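You operate a simulated robot arm through the tools that you are given. There is no shell and no other tool.

You are at the controls of a simulated robot arm. One attempt, no reset.

JOB
Turn the loose cream star wheel to 2 and tighten it.
Fine: washer one is off, leave it off; open the outfeed cover, tighten the black star knob, then shut the cover.

It is judged by the outcome, as a careful person would: the job done as asked, and still so three seconds after it is handed in. It fails if anything else is knocked over, pushed out of place, dropped, spilled or broken. Lids that push on must go on centred and level and be pressed home; caps that screw on are set level and turned clockwise until they are tight.

ROBOT AND FRAMES
A 6-joint arm with a two-finger parallel gripper, fixed in place. Base frame: the origin is on the floor under the middle of its stand, x ahead of it, y to its left, z up. Units: m, degrees, N and s.
It reaches about 1.313 m from its shoulder. Its first joint turns from -166.0 to 166.0 degrees. Payload 3.43 kg.
The tool frame sits at the grasp point between the pads (the TCP): z along the fingers, y along the line on which they close. The tips reach 0.034 m beyond it. The gripper opens to 0.128 m. The fingers are 0.024 m wide and 0.012 m thick; the gripper's body (0.048 by 0.13 m) begins 0.096 m behind the TCP.
Orientation is that of the tool frame in the base frame, as [roll, pitch, yaw] about the fixed x, y, z axes, in that order (R = Rz(yaw) Ry(pitch) Rx(roll)). With the fingers straight down and closing along the base's y, the tool's x points along the base's -x, its y along +y and its z along -z.

CONTROLS
- The arm moves only by the tool move_arm. Its argument "steps" is text: rows parted by semicolons, each of 6 numbers parted by spaces: the shift along the tool's x, y, z in m, then the turn, a rotation vector about the tool's x, y, z in degrees. In form: x y z rx ry rz; .... A call has 1 to 20 rows; each row shifts and turns the commanded pose from where the row before left it, along the tool's axes as they then stand. "gripper" is the finger opening in m, from 0 to 0.128, set as the call begins (left out, the last holds). Rows are played at 5 a second. More than 0.05 m and 8.6 degrees between two rows, or a gripper value outside its range, and nothing of the call is played. A pose out of reach is approached as far as the arm can. The call stops where the force on the tool passes 40 N (or 10 N more than at its start, if that is more) or the arm is blocked; 0.2 s more then pass. The fingers move at their own pace (about 0.153 m/s each) and stop on an object; they squeeze with about 41 N. The grip force told is the motor's: it shows also when the fingers shut on nothing. Time passes only in rows, and 0.2 s behind the last, so rows that do not move let the fingers close. It gives the time, the measured TCP pose, the force on the tool (base axes), the opening and the grip force at its end, in the units of the frame above (readings bear some noise), with the torque about the TCP (base axes, N m) and any sound that the robot's microphone picked up, and new pictures: "pictures" is both (left out), scene, wrist or none.
- Cameras (640 x 400 px; columns grow to the right, rows downward): "scene" is fixed at [0.4004, 0.6498, 1.5104]; the picture's right is [-0.93, -0.36, 0.00], its down [-0.18, 0.45, -0.87] and it looks along [0.32, -0.81, -0.49] (base axes); focal length 325 px, centre (320, 200). "wrist" rides on the gripper at [0.076, -0.011, -0.16] in the tool frame; the picture's right is [0.15, 0.99, 0.00], its down [-0.88, 0.13, -0.46] and it looks along [-0.45, 0.07, 0.89] (tool axes); focal length 234 px, centre (320, 200). There is no depth. A picture from a camera that has moved, and an enlarged one, comes with that camera's place and axes in the base frame and with its lens.
- inspect(camera, box): a new picture of the part [left, top, right, bottom] of that camera's present view, enlarged. It takes no simulated time.
- finish_job(): hands the job in; it is judged then, once.

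Nothing tells you positions but the pictures and the camera data. Unless the task says otherwise, let go and move clear before handing in.

The tools are called after "Call:" by a JSON object that holds its "method" and its "body". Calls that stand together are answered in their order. move_arm: Moves the arm, as the interface text tells. Its arguments: {"type":"object","properties":{"steps":{"type":"string"},"gripper":{"type":"number"},"pictures":{"type":"string","enum":["both","scene","wrist","none"]}},"required":["steps"]} The other tools are called the same way: inspect (camera, box) takes an enlarged picture of a part of a camera's view; finish_job () hands the job in.

At the start:

```text
time_s: 0.0
tool_pos: [0.6155, -0.0014, 1.1346]
ee_rot: [-179.8, 0.1, -179.9]
force: [0.7, 0.0, 0.9]
moment: [0.0, 0.0, 0.02]
grip_width: 0.1282
grasp_force: 0.0
```

scene: 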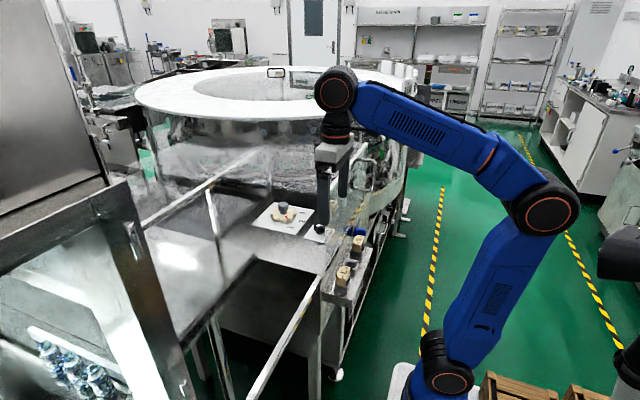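
wrist: 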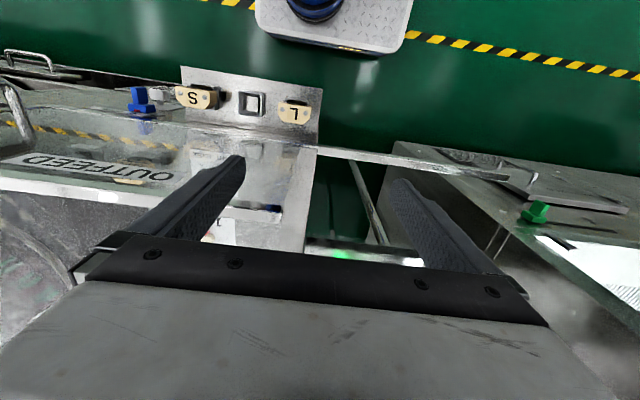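

I see a filling machine with an outfeed cover, a panel with cream knobs S and L, blue and green handles, and a cream star wheel on a plate in the scene view. I'll look at enlarged pictures before moving.

Call:
{"method": "inspect", "body": {"camera": "scene", "box": [230, 170, 390, 310]}}

Call:
{"method": "inspect", "body": {"camera": "wrist", "box": [0, 60, 330, 280]}}

Call:
{"method": "inspect", "body": {"camera": "wrist", "box": [320, 120, 640, 340]}}

Call:
{"method": "inspect", "body": {"camera": "scene", "box": [0, 160, 340, 400]}}

```text
2.86 times, centred on (310, 240) of scene
camera zoom: at [0.4004, 0.6498, 1.5104], right [-0.93, -0.36, 0.0], down [-0.18, 0.45, -0.87], along [0.32, -0.81, -0.49], focal length 928 px, centre (349, 86)
```

zoom: 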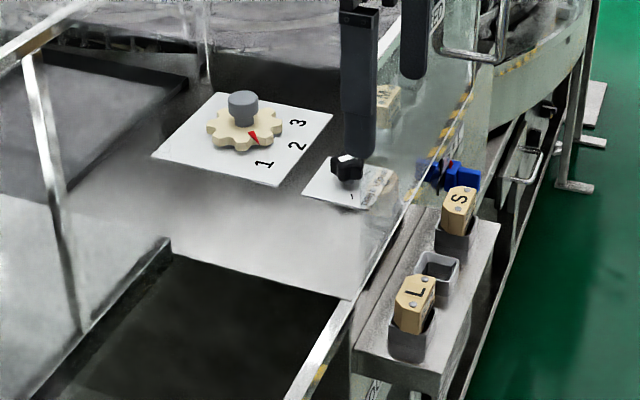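

```text
1.82 times, centred on (165, 170) of wrist
camera zoom: at [0.5403, -0.0117, 1.294], right [-0.15, 0.99, 0.0], down [0.88, 0.13, 0.46], along [0.45, 0.07, -0.89], focal length 426 px, centre (602, 254)
```

zoom: 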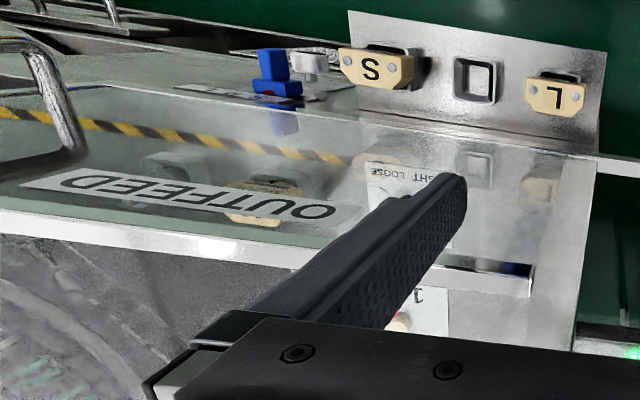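

```text
1.82 times, centred on (480, 230) of wrist
camera zoom: at [0.5403, -0.0117, 1.294], right [-0.15, 0.99, 0.0], down [0.88, 0.13, 0.46], along [0.45, 0.07, -0.89], focal length 426 px, centre (29, 146)
```

zoom: 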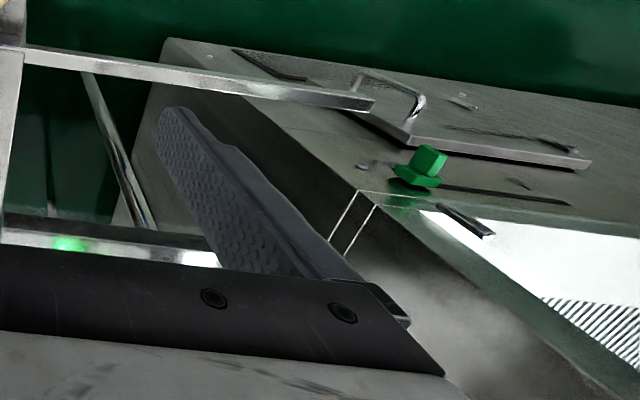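

```text
1.67 times, centred on (170, 280) of scene
camera zoom: at [0.4004, 0.6498, 1.5104], right [-0.93, -0.36, 0.0], down [-0.18, 0.45, -0.87], along [0.32, -0.81, -0.49], focal length 541 px, centre (570, 67)
```

zoom: 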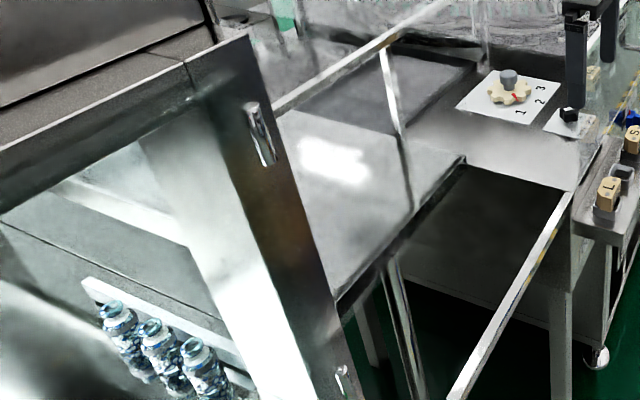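

The cream wheel with pointer near 1, and the black star knob on its plate, seem to be behind a clear OUTFEED cover. I'll look closer at these details before any motion.

Call:
{"method": "inspect", "body": {"camera": "scene", "box": [260, 190, 340, 240]}}

Call:
{"method": "inspect", "body": {"camera": "scene", "box": [320, 130, 420, 260]}}

Call:
{"method": "inspect", "body": {"camera": "scene", "box": [130, 50, 420, 230]}}

Call:
{"method": "inspect", "body": {"camera": "wrist", "box": [0, 120, 160, 220]}}

Call:
{"method": "inspect", "body": {"camera": "wrist", "box": [110, 70, 330, 200]}}

Call:
{"method": "inspect", "body": {"camera": "scene", "box": [480, 150, 640, 400]}}

```text
8.00 times, centred on (300, 215) of scene
camera zoom: at [0.4004, 0.6498, 1.5104], right [-0.93, -0.36, 0.0], down [-0.18, 0.45, -0.87], along [0.32, -0.81, -0.49], focal length 2597 px, centre (480, 80)
```

zoom: 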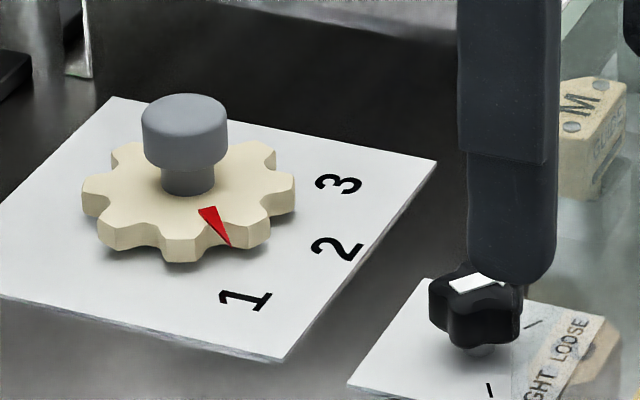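

```text
3.08 times, centred on (370, 195) of scene
camera zoom: at [0.4004, 0.6498, 1.5104], right [-0.93, -0.36, 0.0], down [-0.18, 0.45, -0.87], along [0.32, -0.81, -0.49], focal length 999 px, centre (166, 215)
```

zoom: 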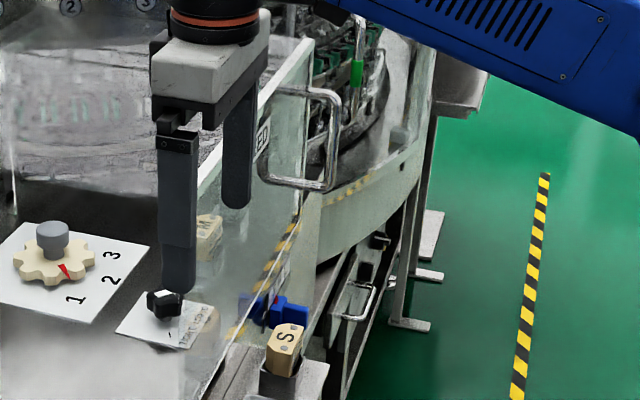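

```text
2.21 times, centred on (275, 140) of scene
camera zoom: at [0.4004, 0.6498, 1.5104], right [-0.93, -0.36, 0.0], down [-0.18, 0.45, -0.87], along [0.32, -0.81, -0.49], focal length 716 px, centre (419, 332)
```

zoom: 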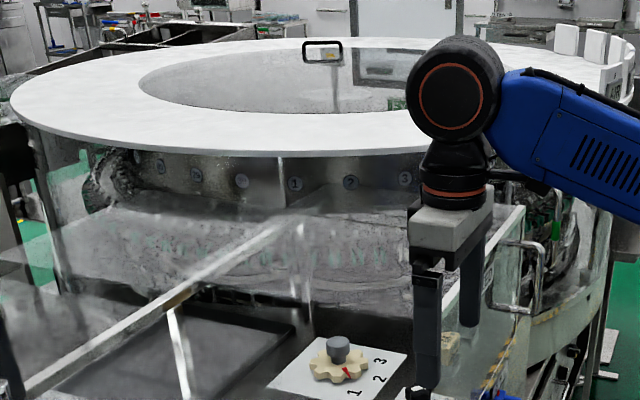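

```text
4.00 times, centred on (80, 170) of wrist
camera zoom: at [0.5403, -0.0117, 1.294], right [-0.15, 0.99, 0.0], down [0.88, 0.13, 0.46], along [0.45, 0.07, -0.89], focal length 937 px, centre (1280, 320)
```

zoom: 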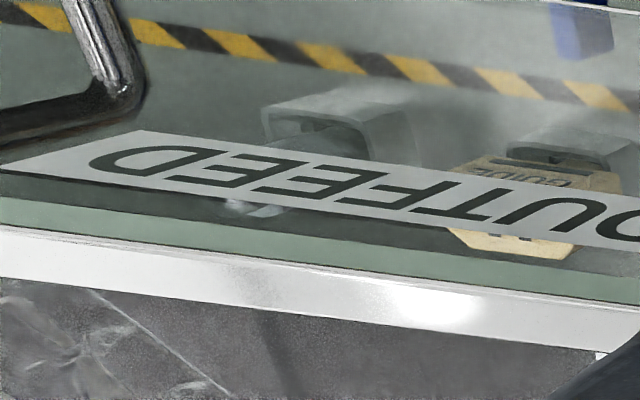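

```text
2.91 times, centred on (220, 135) of wrist
camera zoom: at [0.5403, -0.0117, 1.294], right [-0.15, 0.99, 0.0], down [0.88, 0.13, 0.46], along [0.45, 0.07, -0.89], focal length 681 px, centre (611, 389)
```

zoom: 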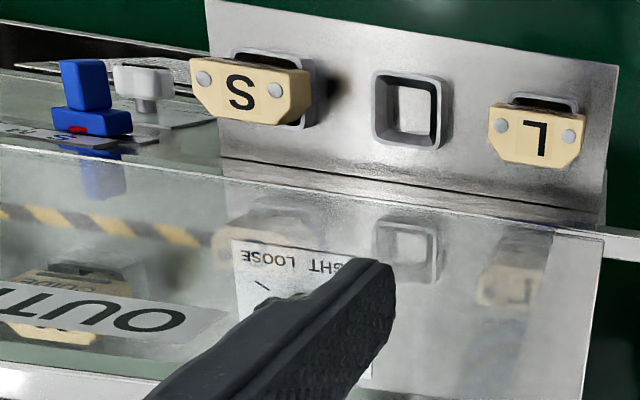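

```text
1.60 times, centred on (560, 275) of scene
camera zoom: at [0.4004, 0.6498, 1.5104], right [-0.93, -0.36, 0.0], down [-0.18, 0.45, -0.87], along [0.32, -0.81, -0.49], focal length 519 px, centre (-64, 80)
```

zoom: 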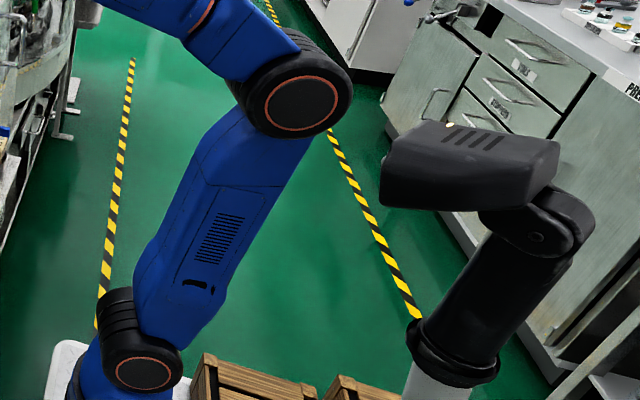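

The OUTFEED cover looks like an upright clear pane with a D‑handle toward the far (−y) end, between the robot and the wheel/knob. I'll back up and raise the arm, tilting the wrist to see the whole cover from the front.

Call:
{"method": "move_arm", "body": {"steps": "0 0 -0.04 0 0 0; 0 0 -0.04 0 0 0; 0.03 0 -0.03 0 0 0; 0.04 0 -0.02 0 0 0; 0.04 0 -0.01 0 0 0; 0.04 0 0 0 -5 0; 0.03 0 0 0 -5 0; 0.03 0 0 0 -5 0; 0 0 0 0 -5 0; 0 0 0 0 -5 0"}}

```text
time_s: 2.2
tool_pos: [0.4249, 0.0018, 1.1435]
ee_rot: [-179.9, 25.2, -179.9]
force: [-0.7, 0.2, -0.3]
moment: [0.01, 0.0, -0.01]
grip_width: 0.128
grasp_force: 0.1
out of reach, approached as far as the arm can: row 1, 2, 3, 4, 5
camera wrist: at [0.2875, -0.0088, 1.2551], right [-0.13, 0.99, -0.06], down [0.6, 0.13, 0.79], along [0.79, 0.07, -0.61], focal length 234 px, centre (320, 200)
```

scene: 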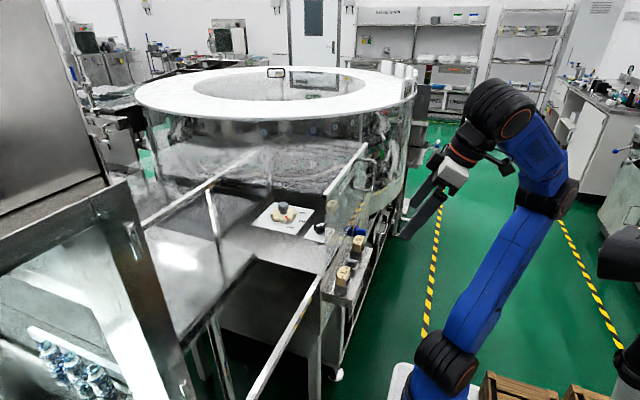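
wrist: 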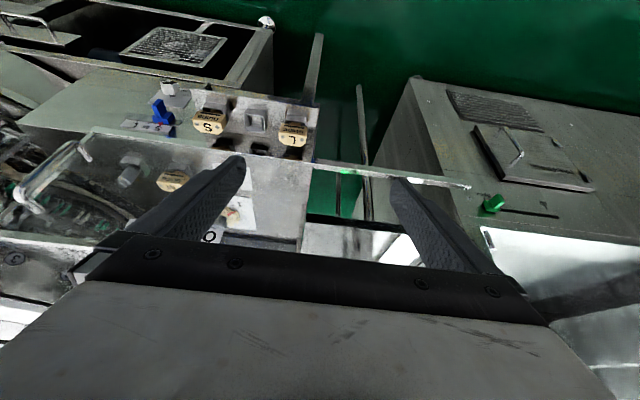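

The arm has backed off and the scene view of the pane is now clear. I'll zoom in on it from both cameras.

Call:
{"method": "inspect", "body": {"camera": "scene", "box": [240, 120, 420, 320]}}

Call:
{"method": "inspect", "body": {"camera": "scene", "box": [310, 130, 410, 210]}}

Call:
{"method": "inspect", "body": {"camera": "scene", "box": [300, 200, 380, 260]}}

Call:
{"method": "inspect", "body": {"camera": "wrist", "box": [0, 60, 330, 300]}}

Call:
{"method": "inspect", "body": {"camera": "wrist", "box": [300, 60, 640, 300]}}

```text
2.00 times, centred on (330, 220) of scene
camera zoom: at [0.4004, 0.6498, 1.5104], right [-0.93, -0.36, 0.0], down [-0.18, 0.45, -0.87], along [0.32, -0.81, -0.49], focal length 649 px, centre (300, 160)
```

zoom: 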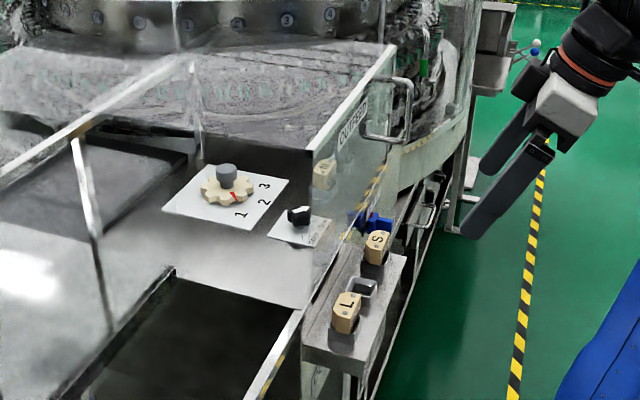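

```text
5.00 times, centred on (360, 170) of scene
camera zoom: at [0.4004, 0.6498, 1.5104], right [-0.93, -0.36, 0.0], down [-0.18, 0.45, -0.87], along [0.32, -0.81, -0.49], focal length 1623 px, centre (120, 350)
```

zoom: 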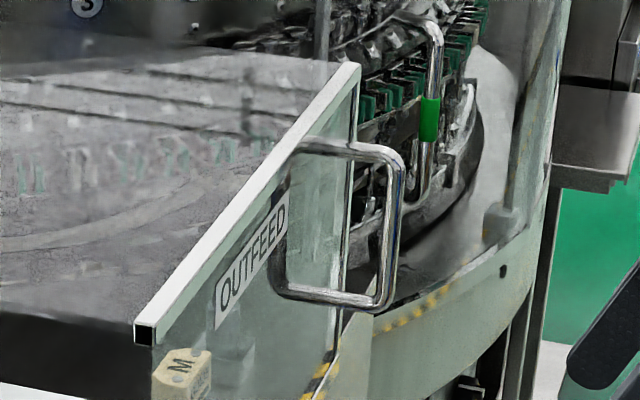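

```text
6.67 times, centred on (340, 230) of scene
camera zoom: at [0.4004, 0.6498, 1.5104], right [-0.93, -0.36, 0.0], down [-0.18, 0.45, -0.87], along [0.32, -0.81, -0.49], focal length 2164 px, centre (187, 0)
```

zoom: 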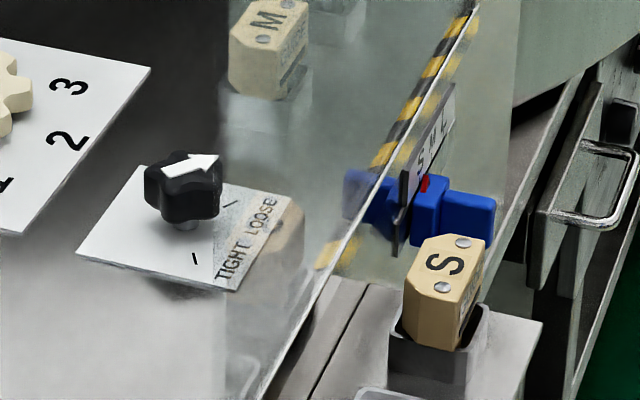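

```text
1.67 times, centred on (165, 180) of wrist
camera zoom: at [0.2875, -0.0088, 1.2551], right [-0.13, 0.99, -0.06], down [0.6, 0.13, 0.79], along [0.79, 0.07, -0.61], focal length 390 px, centre (578, 233)
```

zoom: 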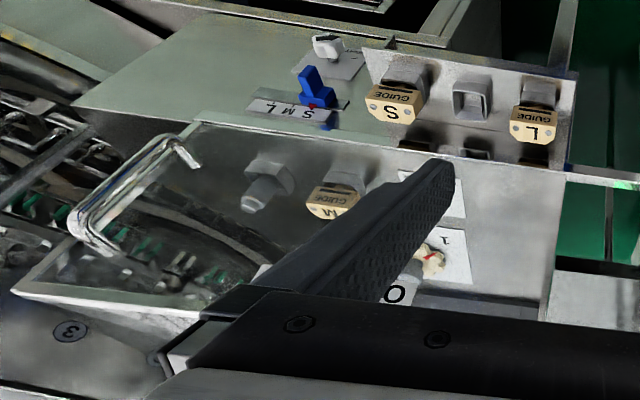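

```text
1.67 times, centred on (470, 180) of wrist
camera zoom: at [0.2875, -0.0088, 1.2551], right [-0.13, 0.99, -0.06], down [0.6, 0.13, 0.79], along [0.79, 0.07, -0.61], focal length 390 px, centre (70, 233)
```

zoom: 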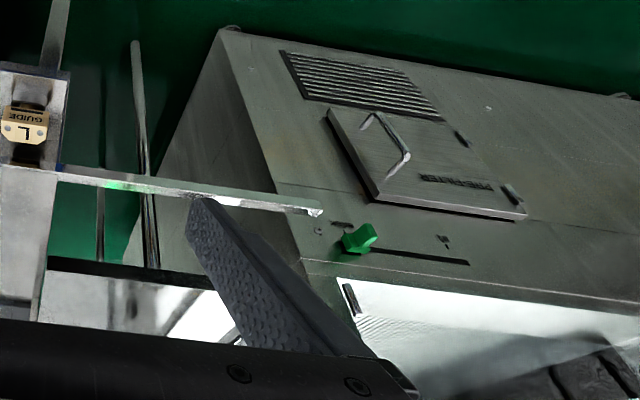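

The pane looks like a sliding cover: it runs y≈−0.48…−0.04 at x≈0.66, z≈0.86–1.11, and a bare rail continues on its line to y≈+0.38. I'll look closely at the handle to work out its exact shape.

Call:
{"method": "inspect", "body": {"camera": "wrist", "box": [0, 120, 140, 260]}}

Call:
{"method": "inspect", "body": {"camera": "scene", "box": [345, 135, 405, 205]}}

Call:
{"method": "inspect", "body": {"camera": "scene", "box": [300, 240, 350, 300]}}

Call:
{"method": "inspect", "body": {"camera": "scene", "box": [220, 260, 330, 400]}}

Call:
{"method": "inspect", "body": {"camera": "wrist", "box": [300, 130, 500, 230]}}

Call:
{"method": "inspect", "body": {"camera": "wrist", "box": [130, 70, 330, 190]}}

```text
2.86 times, centred on (70, 190) of wrist
camera zoom: at [0.2875, -0.0088, 1.2551], right [-0.13, 0.99, -0.06], down [0.6, 0.13, 0.79], along [0.79, 0.07, -0.61], focal length 669 px, centre (1034, 229)
```

zoom: 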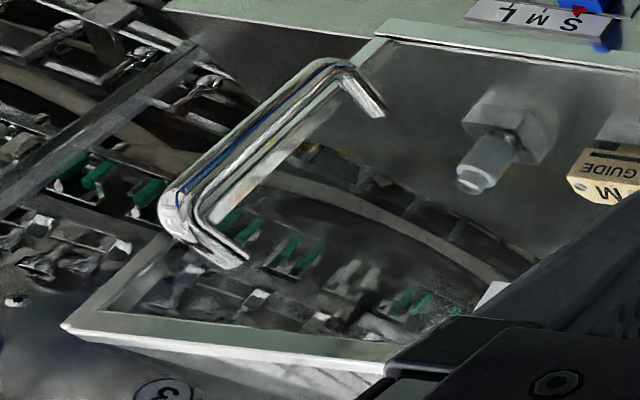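

```text
5.71 times, centred on (375, 170) of scene
camera zoom: at [0.4004, 0.6498, 1.5104], right [-0.93, -0.36, 0.0], down [-0.18, 0.45, -0.87], along [0.32, -0.81, -0.49], focal length 1855 px, centre (6, 371)
```

zoom: 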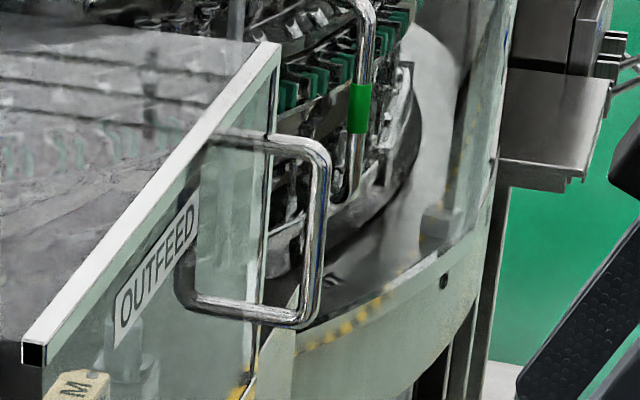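

```text
6.67 times, centred on (325, 270) of scene
camera zoom: at [0.4004, 0.6498, 1.5104], right [-0.93, -0.36, 0.0], down [-0.18, 0.45, -0.87], along [0.32, -0.81, -0.49], focal length 2164 px, centre (287, -267)
```

zoom: 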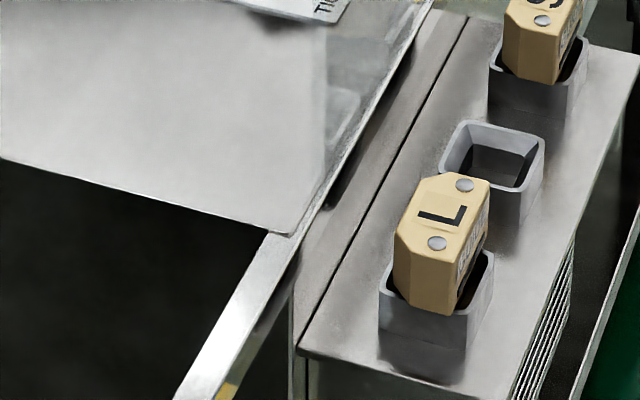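

```text
2.86 times, centred on (275, 330) of scene
camera zoom: at [0.4004, 0.6498, 1.5104], right [-0.93, -0.36, 0.0], down [-0.18, 0.45, -0.87], along [0.32, -0.81, -0.49], focal length 928 px, centre (449, -171)
```

zoom: 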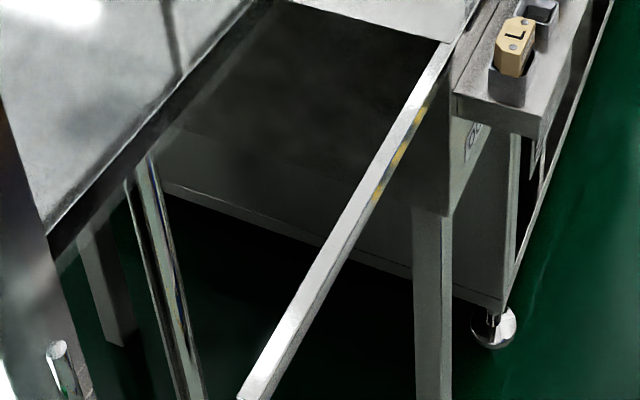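

```text
3.20 times, centred on (400, 180) of wrist
camera zoom: at [0.2875, -0.0088, 1.2551], right [-0.13, 0.99, -0.06], down [0.6, 0.13, 0.79], along [0.79, 0.07, -0.61], focal length 749 px, centre (64, 264)
```

zoom: 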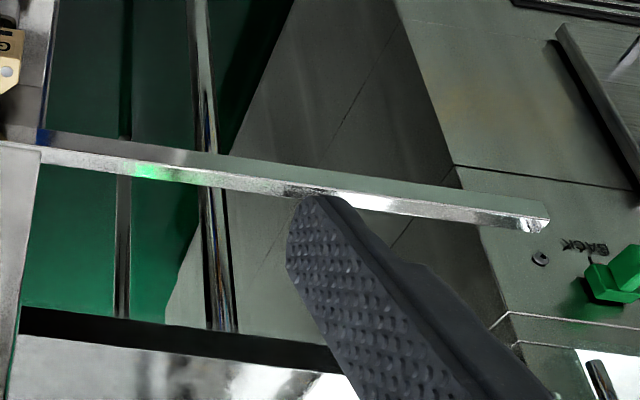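

```text
3.20 times, centred on (230, 130) of wrist
camera zoom: at [0.2875, -0.0088, 1.2551], right [-0.13, 0.99, -0.06], down [0.6, 0.13, 0.79], along [0.79, 0.07, -0.61], focal length 749 px, centre (608, 424)
```

zoom: 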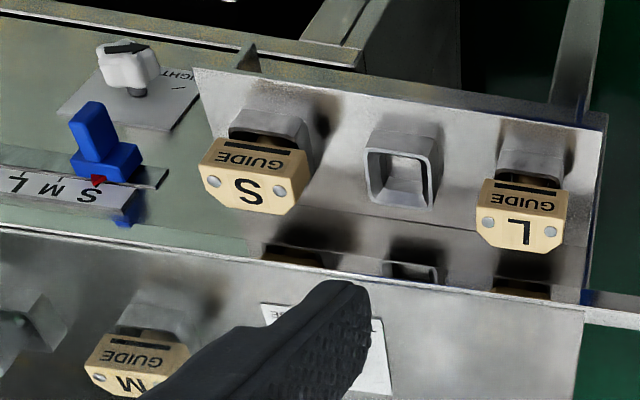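

The cover is a pane with a vertical D‑handle at about (0.61, −0.42, z 0.95–1.06), apparently sliding along the rail toward +y. I'll tilt the fingers 45° forward and move sideways in front of the handle.

Call:
{"method": "move_arm", "body": {"steps": "0 0 0 0 -5 0; 0 0 0 0 -5 0; 0 0 0 0 -5 0; 0 0 0 0 -5 0; 0 -0.047 0 0 0 0; 0 -0.047 0 0 0 0; 0 -0.047 0 0 0 0; 0 -0.047 0 0 0 0; 0 -0.047 0 0 0 0; 0 -0.047 0 0 0 0; 0 -0.047 0 0 0 0; 0 -0.047 0 0 0 0; 0 -0.047 0 0 0 0; 0 0 0 0 0 0", "gripper": 0.06}}

```text
time_s: 5.2
tool_pos: [0.3549, -0.3314, 1.1068]
ee_rot: [179.9, 46.4, -179.9]
force: [0.1, -0.4, -0.4]
moment: [0.0, 0.02, -0.04]
grip_width: 0.0598
grasp_force: 0.1
out of reach, approached as far as the arm can: row 4, 5, 8, 9, 10, 11, 12, 13
camera wrist: at [0.1865, -0.3428, 1.161], right [-0.1, 0.99, -0.1], down [0.27, 0.13, 0.95], along [0.96, 0.07, -0.29], focal length 234 px, centre (320, 200)
```

scene: 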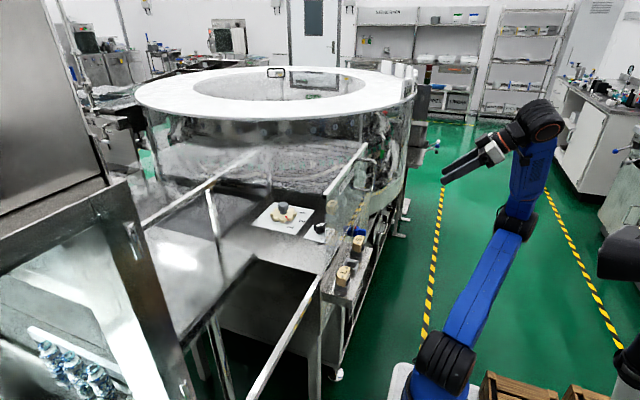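
wrist: 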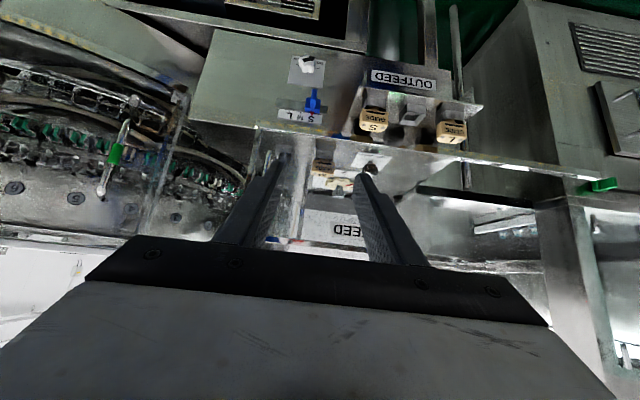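

The arm was limited by reach when folded back, ending at y≈−0.33. I'll move forward a bit toward the handle where it has more room, then check where it really is.

Call:
{"method": "move_arm", "body": {"steps": "-0.025 0 0.025 0 0 0; -0.025 0 0.025 0 0 0; -0.025 0 0.025 0 0 0; 0 0 0 0 0 0"}}

```text
time_s: 6.2
tool_pos: [0.4068, -0.281, 1.0896]
ee_rot: [179.9, 45.8, -179.9]
force: [0.4, 0.0, 0.8]
moment: [0.0, 0.0, 0.02]
grip_width: 0.0601
grasp_force: 0.0
out of reach, approached as far as the arm can: row 1, 2, 3
camera wrist: at [0.2397, -0.2926, 1.1464], right [-0.11, 0.99, -0.1], down [0.29, 0.13, 0.95], along [0.95, 0.07, -0.3], focal length 234 px, centre (320, 200)
```

scene: 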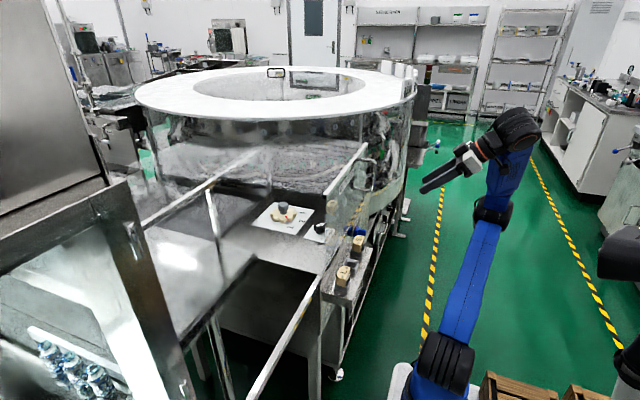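
wrist: 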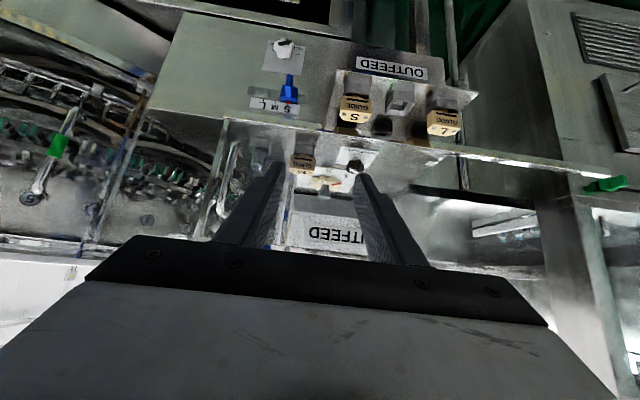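

The arm seems limited at this height rather than sideways. I'll lower it by about 0.12 m and see whether it settles on the commanded pose.

Call:
{"method": "move_arm", "body": {"steps": "0.02 0 0.02 0 0 0; 0.02 0 0.02 0 0 0; 0.02 0 0.02 0 0 0; 0.02 0 0.02 0 0 0; 0 0 0 0 0 0"}}

```text
time_s: 7.4
tool_pos: [0.4074, -0.282, 0.9773]
ee_rot: [-180.0, 45.1, -180.0]
force: [0.8, -0.3, 0.1]
moment: [0.01, -0.01, 0.0]
grip_width: 0.0598
grasp_force: 0.0
camera wrist: at [0.2408, -0.2933, 1.0349], right [-0.1, 0.99, -0.1], down [0.3, 0.13, 0.95], along [0.95, 0.07, -0.31], focal length 234 px, centre (320, 200)
```

scene: 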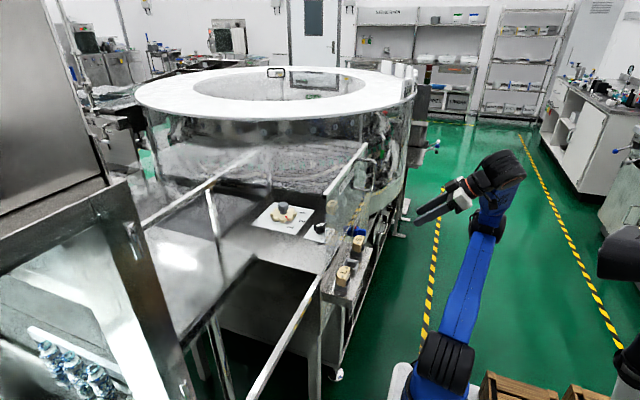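
wrist: 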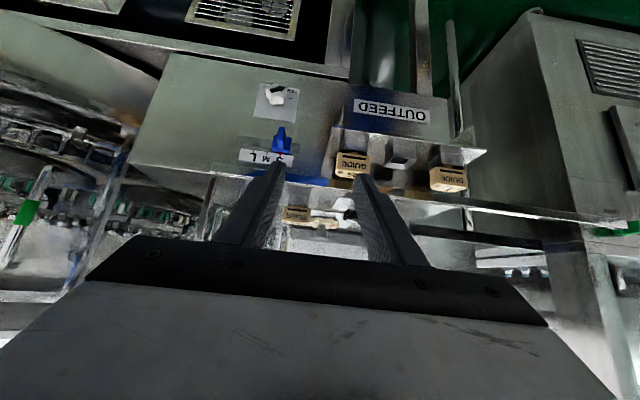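

The arm now follows exactly at this lower height. I'll move to just in front of the handle at about (0.53, −0.42, 1.00).

Call:
{"method": "move_arm", "body": {"steps": "0 -0.035 0 0 0 0; 0 -0.035 0 0 0 0; 0 -0.035 0 0 0 0; 0 -0.035 0 0 0 0; -0.026 0 0.018 0 0 0; -0.026 0 0.018 0 0 0; -0.026 0 0.018 0 0 0; -0.025 0 0.017 0 0 0; 0 0 0 0 0 0"}}

```text
time_s: 9.4
tool_pos: [0.4191, -0.3008, 0.976]
ee_rot: [180.0, 45.6, -179.9]
force: [0.4, -0.5, 0.1]
moment: [-0.01, -0.01, -0.02]
grip_width: 0.06
grasp_force: 0.0
out of reach, approached as far as the arm can: row 2, 3, 4, 5, 6, 7, 8
camera wrist: at [0.2522, -0.3108, 1.0328], right [-0.11, 0.99, -0.1], down [0.29, 0.13, 0.95], along [0.95, 0.07, -0.3], focal length 234 px, centre (320, 200)
```

scene: 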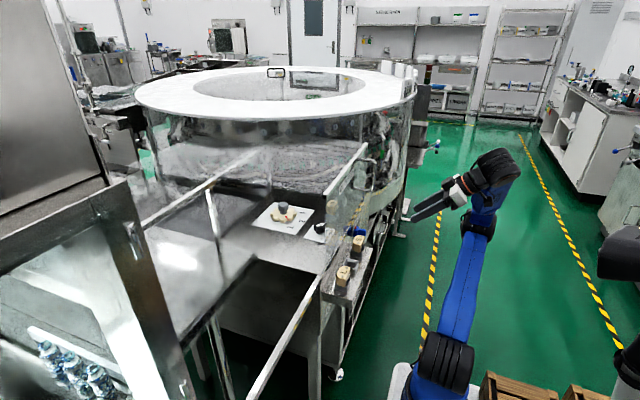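
wrist: 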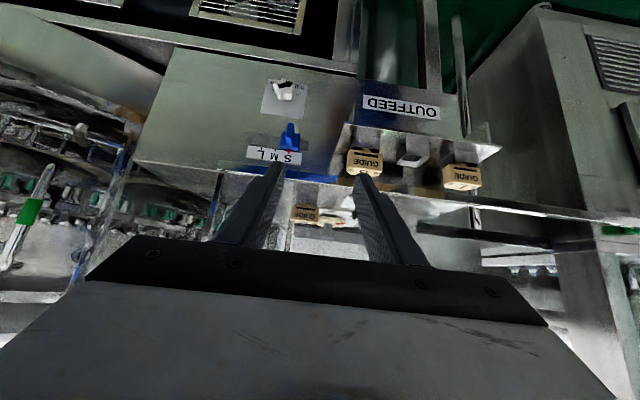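

The arm's reach limits are surprising, so I need to see where its base and joints actually are. I'll look at that part of the scene.

Call:
{"method": "inspect", "body": {"camera": "scene", "box": [380, 130, 560, 400]}}

Call:
{"method": "inspect", "body": {"camera": "scene", "box": [390, 130, 530, 260]}}

Call:
{"method": "inspect", "body": {"camera": "wrist", "box": [120, 60, 520, 300]}}

```text
1.48 times, centred on (470, 265) of scene
camera zoom: at [0.4004, 0.6498, 1.5104], right [-0.93, -0.36, 0.0], down [-0.18, 0.45, -0.87], along [0.32, -0.81, -0.49], focal length 481 px, centre (98, 104)
```

zoom: 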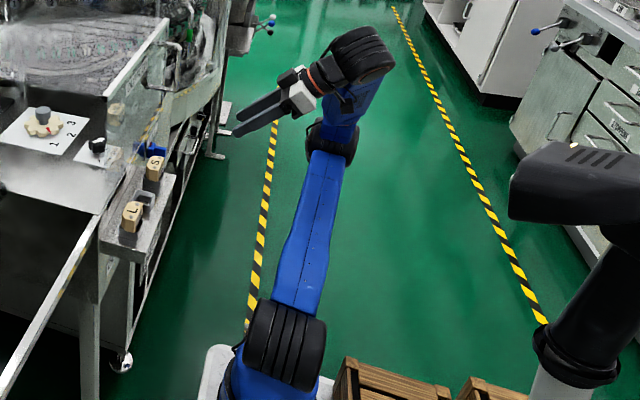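

```text
3.08 times, centred on (460, 195) of scene
camera zoom: at [0.4004, 0.6498, 1.5104], right [-0.93, -0.36, 0.0], down [-0.18, 0.45, -0.87], along [0.32, -0.81, -0.49], focal length 999 px, centre (-111, 215)
```

zoom: 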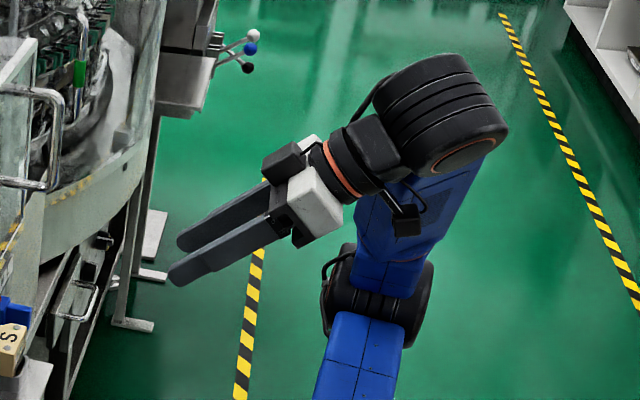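

```text
1.60 times, centred on (320, 180) of wrist
camera zoom: at [0.2522, -0.3108, 1.0328], right [-0.11, 0.99, -0.1], down [0.29, 0.13, 0.95], along [0.95, 0.07, -0.3], focal length 375 px, centre (320, 232)
```

zoom: 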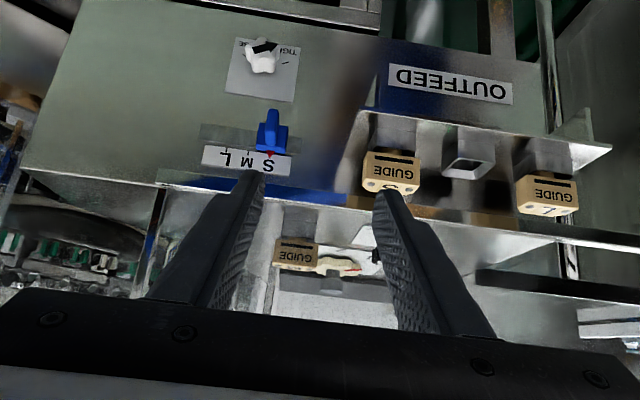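

The arm's base sits near x≈0.28, so pulling back folded its wrist too far. Fingers‑down should reach the handle well, so I'll return to fingers‑down here and look again.

Call:
{"method": "move_arm", "body": {"steps": "0 0 0 0 7.6 0; 0 0 0 0 7.6 0; 0 0 0 0 7.6 0; 0 0 0 0 7.6 0; 0 0 0 0 7.6 0; 0 0 0 0 7.6 0; 0 0 0 0 0 0"}}

```text
time_s: 11.0
tool_pos: [0.285, -0.1297, 0.9094]
ee_rot: [179.7, 0.5, -180.0]
force: [0.2, -0.8, 0.1]
moment: [-0.04, -0.01, -0.01]
grip_width: 0.0599
grasp_force: 0.1
out of reach, approached as far as the arm can: row 1, 2, 3, 4, 5, 6
camera wrist: at [0.2076, -0.1405, 1.0675], right [-0.15, 0.99, 0.0], down [0.88, 0.13, 0.46], along [0.46, 0.07, -0.89], focal length 234 px, centre (320, 200)
```

scene: 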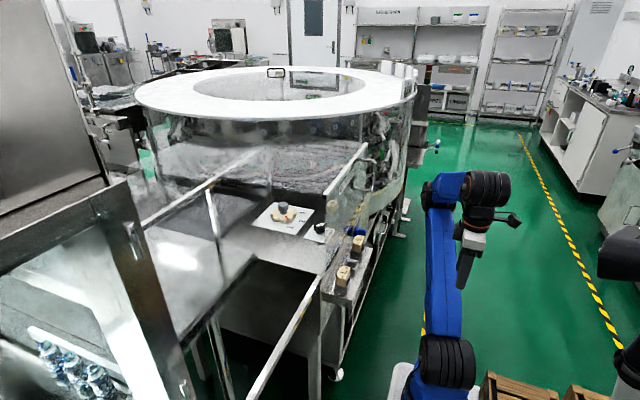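
wrist: 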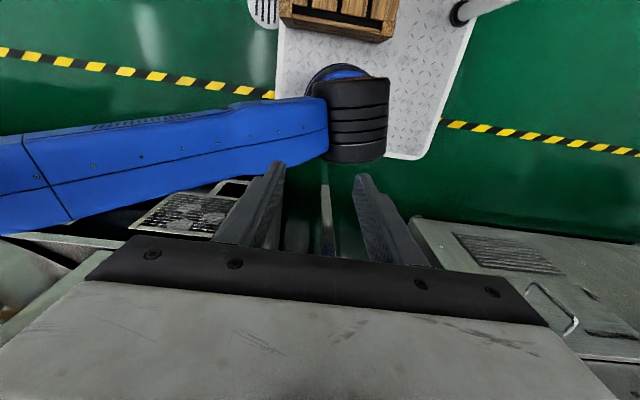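

The arm folded into an awkward posture close to its own base, so I'll look carefully before moving again.

Call:
{"method": "inspect", "body": {"camera": "scene", "box": [380, 150, 560, 400]}}

Call:
{"method": "inspect", "body": {"camera": "scene", "box": [400, 150, 540, 300]}}

Call:
{"method": "inspect", "body": {"camera": "wrist", "box": [0, 0, 640, 400]}}

```text
1.60 times, centred on (470, 275) of scene
camera zoom: at [0.4004, 0.6498, 1.5104], right [-0.93, -0.36, 0.0], down [-0.18, 0.45, -0.87], along [0.32, -0.81, -0.49], focal length 519 px, centre (80, 80)
```

zoom: 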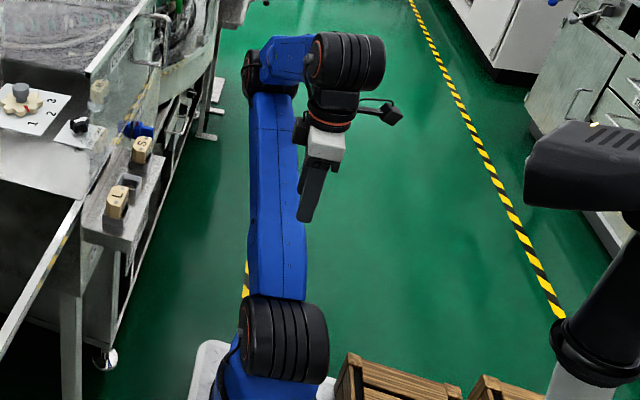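

```text
2.67 times, centred on (470, 225) of scene
camera zoom: at [0.4004, 0.6498, 1.5104], right [-0.93, -0.36, 0.0], down [-0.18, 0.45, -0.87], along [0.32, -0.81, -0.49], focal length 866 px, centre (-80, 133)
```

zoom: 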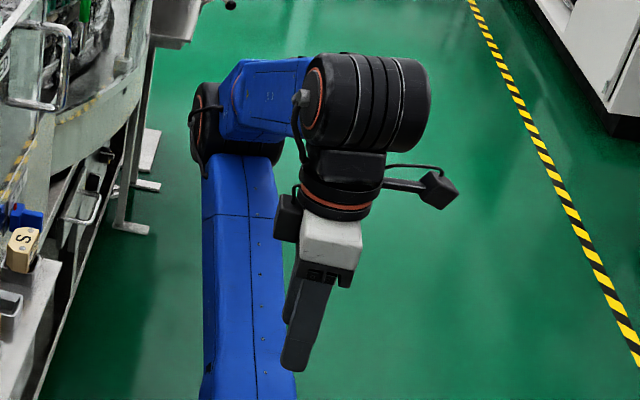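

```text
1.00 times, centred on (320, 200) of wrist (not enlarged: the box is as wide or as high as the picture)
camera zoom: at [0.2076, -0.1405, 1.0675], right [-0.15, 0.99, 0.0], down [0.88, 0.13, 0.46], along [0.46, 0.07, -0.89], focal length 234 px, centre (320, 200)
```

zoom: 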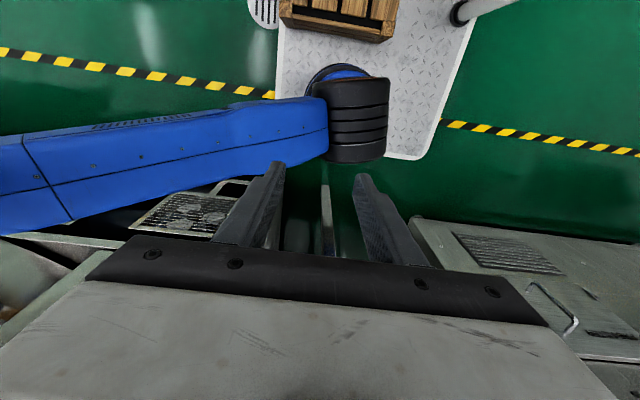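

The arm has leaned over backward toward −y. Before unfolding it I need to know where the black mast beside the base is, so I'll look at it.

Call:
{"method": "inspect", "body": {"camera": "scene", "box": [500, 200, 640, 400]}}

Call:
{"method": "inspect", "body": {"camera": "wrist", "box": [200, 0, 640, 200]}}

```text
2.00 times, centred on (570, 300) of scene
camera zoom: at [0.4004, 0.6498, 1.5104], right [-0.93, -0.36, 0.0], down [-0.18, 0.45, -0.87], along [0.32, -0.81, -0.49], focal length 649 px, centre (-180, 0)
```

zoom: 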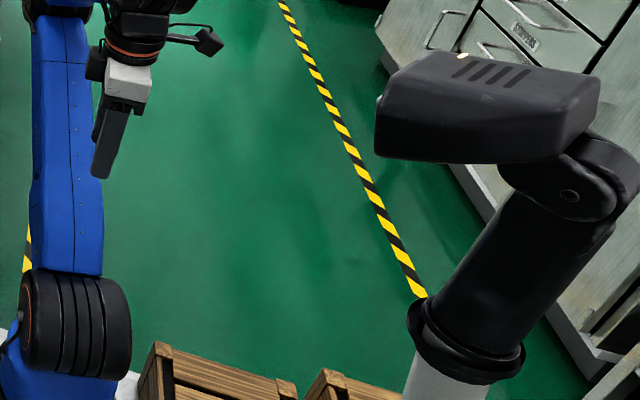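

```text
1.45 times, centred on (420, 100) of wrist
camera zoom: at [0.2076, -0.1405, 1.0675], right [-0.15, 0.99, 0.0], down [0.88, 0.13, 0.46], along [0.46, 0.07, -0.89], focal length 341 px, centre (174, 346)
```

zoom: 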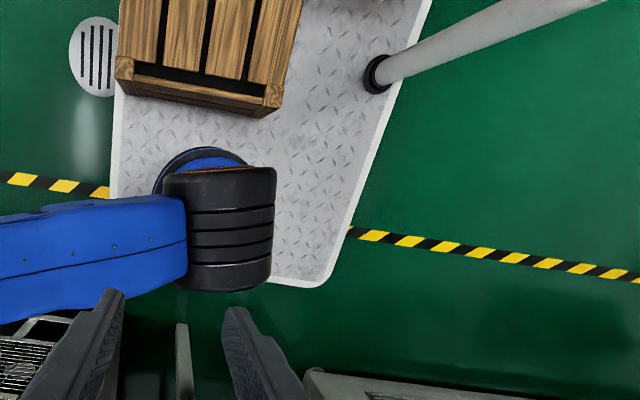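

The posture is a backward-lean that can be undone by moving the wrist across the front of the base toward +y, clear of the mast. I'll do that slowly in small rows.

Call:
{"method": "move_arm", "body": {"steps": "-0.01 0.03 0 0 0 0; -0.01 0.03 0 0 0 0; -0.01 0.03 0 0 0 0; -0.01 0.03 0 0 0 0; -0.01 0.03 0 0 0 0; -0.01 0.03 0 0 0 0; -0.01 0.03 0 0 0 0; 0 0 0 0 0 0"}}

```text
time_s: 12.0
tool_pos: [0.2837, -0.1981, 0.9214]
ee_rot: [166.6, 4.9, 156.4]
force: [-1.2, -4.4, 0.7]
moment: [0.52, -0.23, 0.05]
grip_width: 0.0599
grasp_force: 0.0
out of reach, approached as far as the arm can: row 2, 3, 4, 5
stopped in row 5: the arm was blocked; the commanded pose is now the measured one
camera wrist: at [0.1825, -0.2052, 1.0662], right [0.23, 0.95, 0.22], down [0.78, -0.32, 0.55], along [0.59, 0.04, -0.81], focal length 234 px, centre (320, 200)
```

scene: 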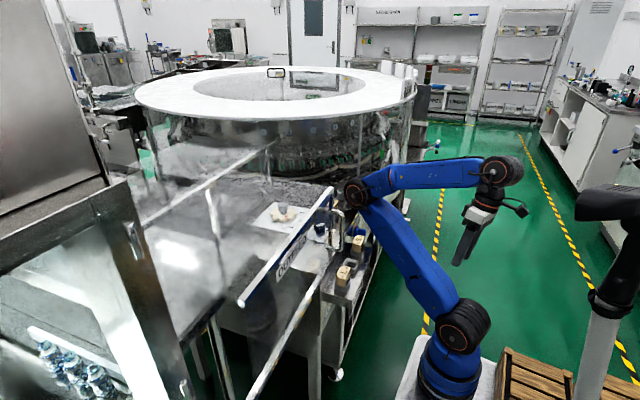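
wrist: 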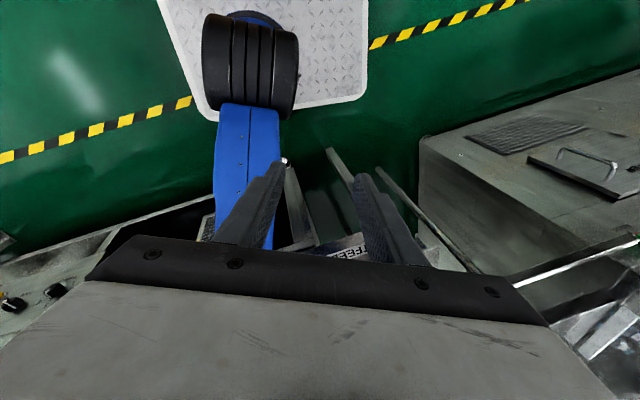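

The elbow swung forward, touched the cover area and the cover has slid toward +y. I must see exactly what is touching before any further motion.

Call:
{"method": "inspect", "body": {"camera": "scene", "box": [220, 140, 420, 320]}}

Call:
{"method": "inspect", "body": {"camera": "scene", "box": [320, 140, 540, 400]}}

Call:
{"method": "inspect", "body": {"camera": "scene", "box": [310, 160, 400, 240]}}

Call:
{"method": "inspect", "body": {"camera": "scene", "box": [250, 190, 350, 260]}}

```text
2.22 times, centred on (320, 230) of scene
camera zoom: at [0.4004, 0.6498, 1.5104], right [-0.93, -0.36, 0.0], down [-0.18, 0.45, -0.87], along [0.32, -0.81, -0.49], focal length 721 px, centre (320, 133)
```

zoom: 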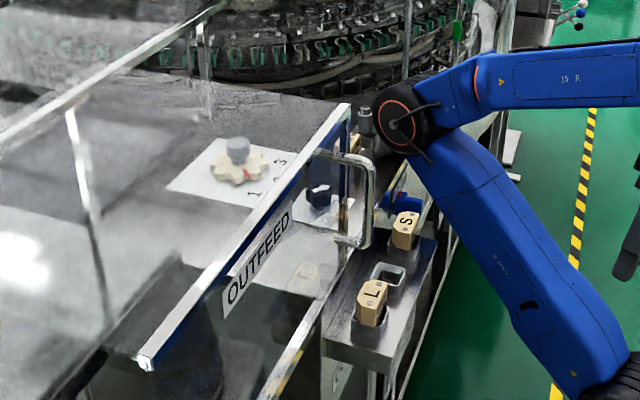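

```text
1.54 times, centred on (430, 270) of scene
camera zoom: at [0.4004, 0.6498, 1.5104], right [-0.93, -0.36, 0.0], down [-0.18, 0.45, -0.87], along [0.32, -0.81, -0.49], focal length 500 px, centre (151, 92)
```

zoom: 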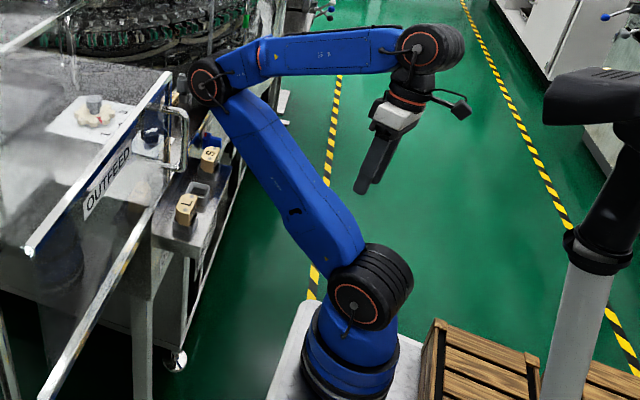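

```text
5.00 times, centred on (355, 200) of scene
camera zoom: at [0.4004, 0.6498, 1.5104], right [-0.93, -0.36, 0.0], down [-0.18, 0.45, -0.87], along [0.32, -0.81, -0.49], focal length 1623 px, centre (145, 200)
```

zoom: 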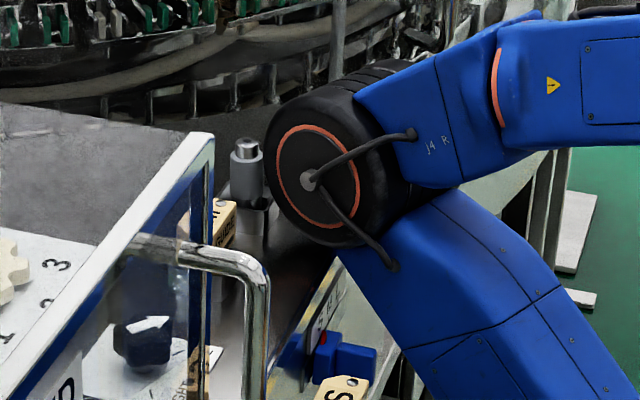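

```text
5.71 times, centred on (300, 225) of scene
camera zoom: at [0.4004, 0.6498, 1.5104], right [-0.93, -0.36, 0.0], down [-0.18, 0.45, -0.87], along [0.32, -0.81, -0.49], focal length 1855 px, centre (434, 57)
```

zoom: 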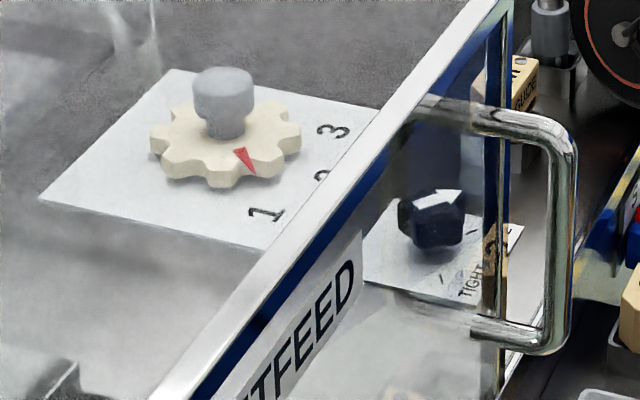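

The cover has slid to nearly fully open (far edge now y≈−0.09) and seems still on its rail. I'll get fresh pictures to see the elbow's contact state.

Call:
{"method": "inspect", "body": {"camera": "wrist", "box": [0, 0, 640, 400]}}

Call:
{"method": "inspect", "body": {"camera": "scene", "box": [340, 170, 380, 210]}}

Call:
{"method": "inspect", "body": {"camera": "scene", "box": [440, 130, 540, 280]}}

Call:
{"method": "inspect", "body": {"camera": "scene", "box": [380, 270, 520, 400]}}

```text
1.00 times, centred on (320, 200) of wrist (not enlarged: the box is as wide or as high as the picture)
camera zoom: at [0.1825, -0.2052, 1.0662], right [0.23, 0.95, 0.22], down [0.78, -0.32, 0.55], along [0.59, 0.04, -0.81], focal length 234 px, centre (320, 200)
```

zoom: 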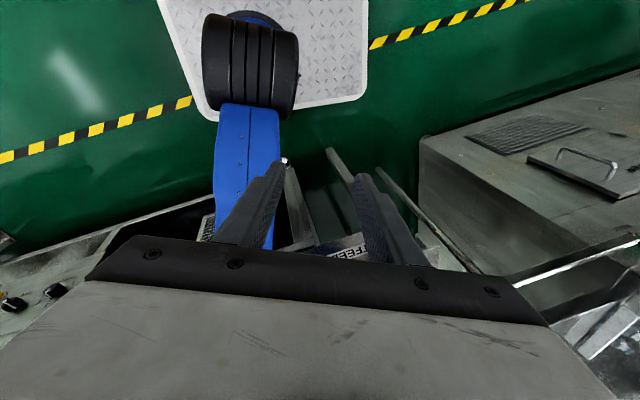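

```text
10.00 times, centred on (360, 190) of scene
camera zoom: at [0.4004, 0.6498, 1.5104], right [-0.93, -0.36, 0.0], down [-0.18, 0.45, -0.87], along [0.32, -0.81, -0.49], focal length 3246 px, centre (-80, 300)
```

zoom: 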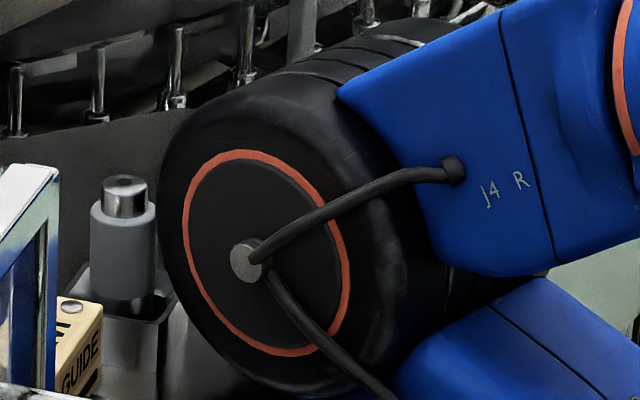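

```text
2.67 times, centred on (490, 205) of scene
camera zoom: at [0.4004, 0.6498, 1.5104], right [-0.93, -0.36, 0.0], down [-0.18, 0.45, -0.87], along [0.32, -0.81, -0.49], focal length 866 px, centre (-133, 187)
```

zoom: 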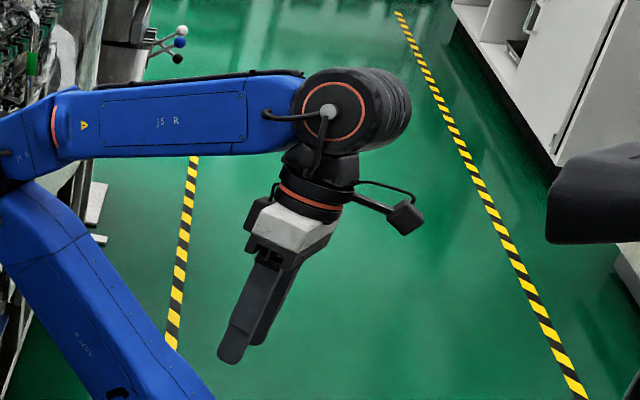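

```text
3.08 times, centred on (450, 335) of scene
camera zoom: at [0.4004, 0.6498, 1.5104], right [-0.93, -0.36, 0.0], down [-0.18, 0.45, -0.87], along [0.32, -0.81, -0.49], focal length 999 px, centre (-80, -215)
```

zoom: 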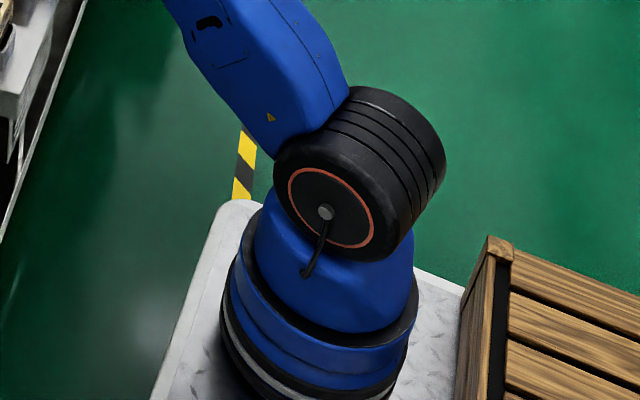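

Comparing pictures, the robot's own stand, crate and mast appear at different pixels than before. I'll verify that with a fresh look before doing anything else.

Call:
{"method": "inspect", "body": {"camera": "scene", "box": [0, 0, 640, 400]}}

Call:
{"method": "inspect", "body": {"camera": "scene", "box": [500, 150, 640, 400]}}

```text
1.00 times, centred on (320, 200) of scene (not enlarged: the box is as wide or as high as the picture)
camera zoom: at [0.4004, 0.6498, 1.5104], right [-0.93, -0.36, 0.0], down [-0.18, 0.45, -0.87], along [0.32, -0.81, -0.49], focal length 325 px, centre (320, 200)
```

zoom: 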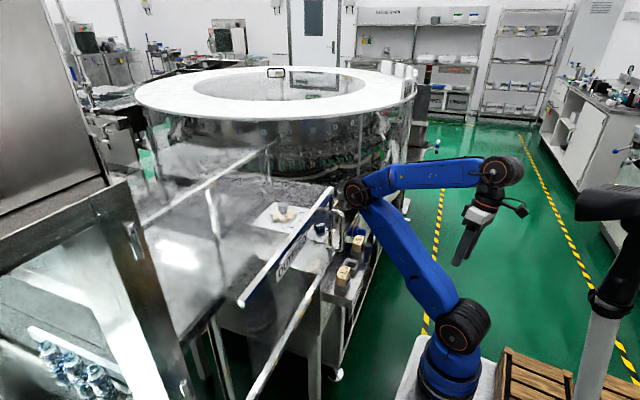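

```text
1.60 times, centred on (570, 275) of scene
camera zoom: at [0.4004, 0.6498, 1.5104], right [-0.93, -0.36, 0.0], down [-0.18, 0.45, -0.87], along [0.32, -0.81, -0.49], focal length 519 px, centre (-80, 80)
```

zoom: 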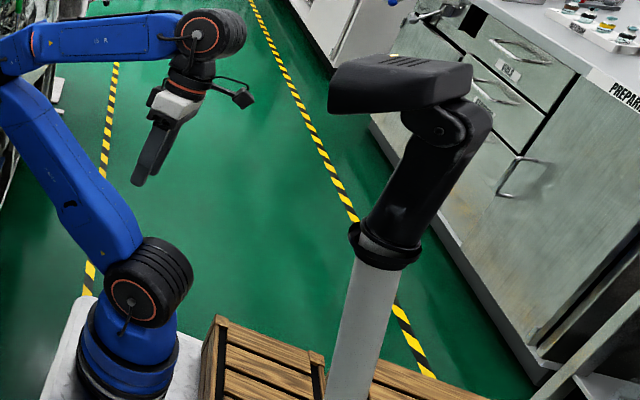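

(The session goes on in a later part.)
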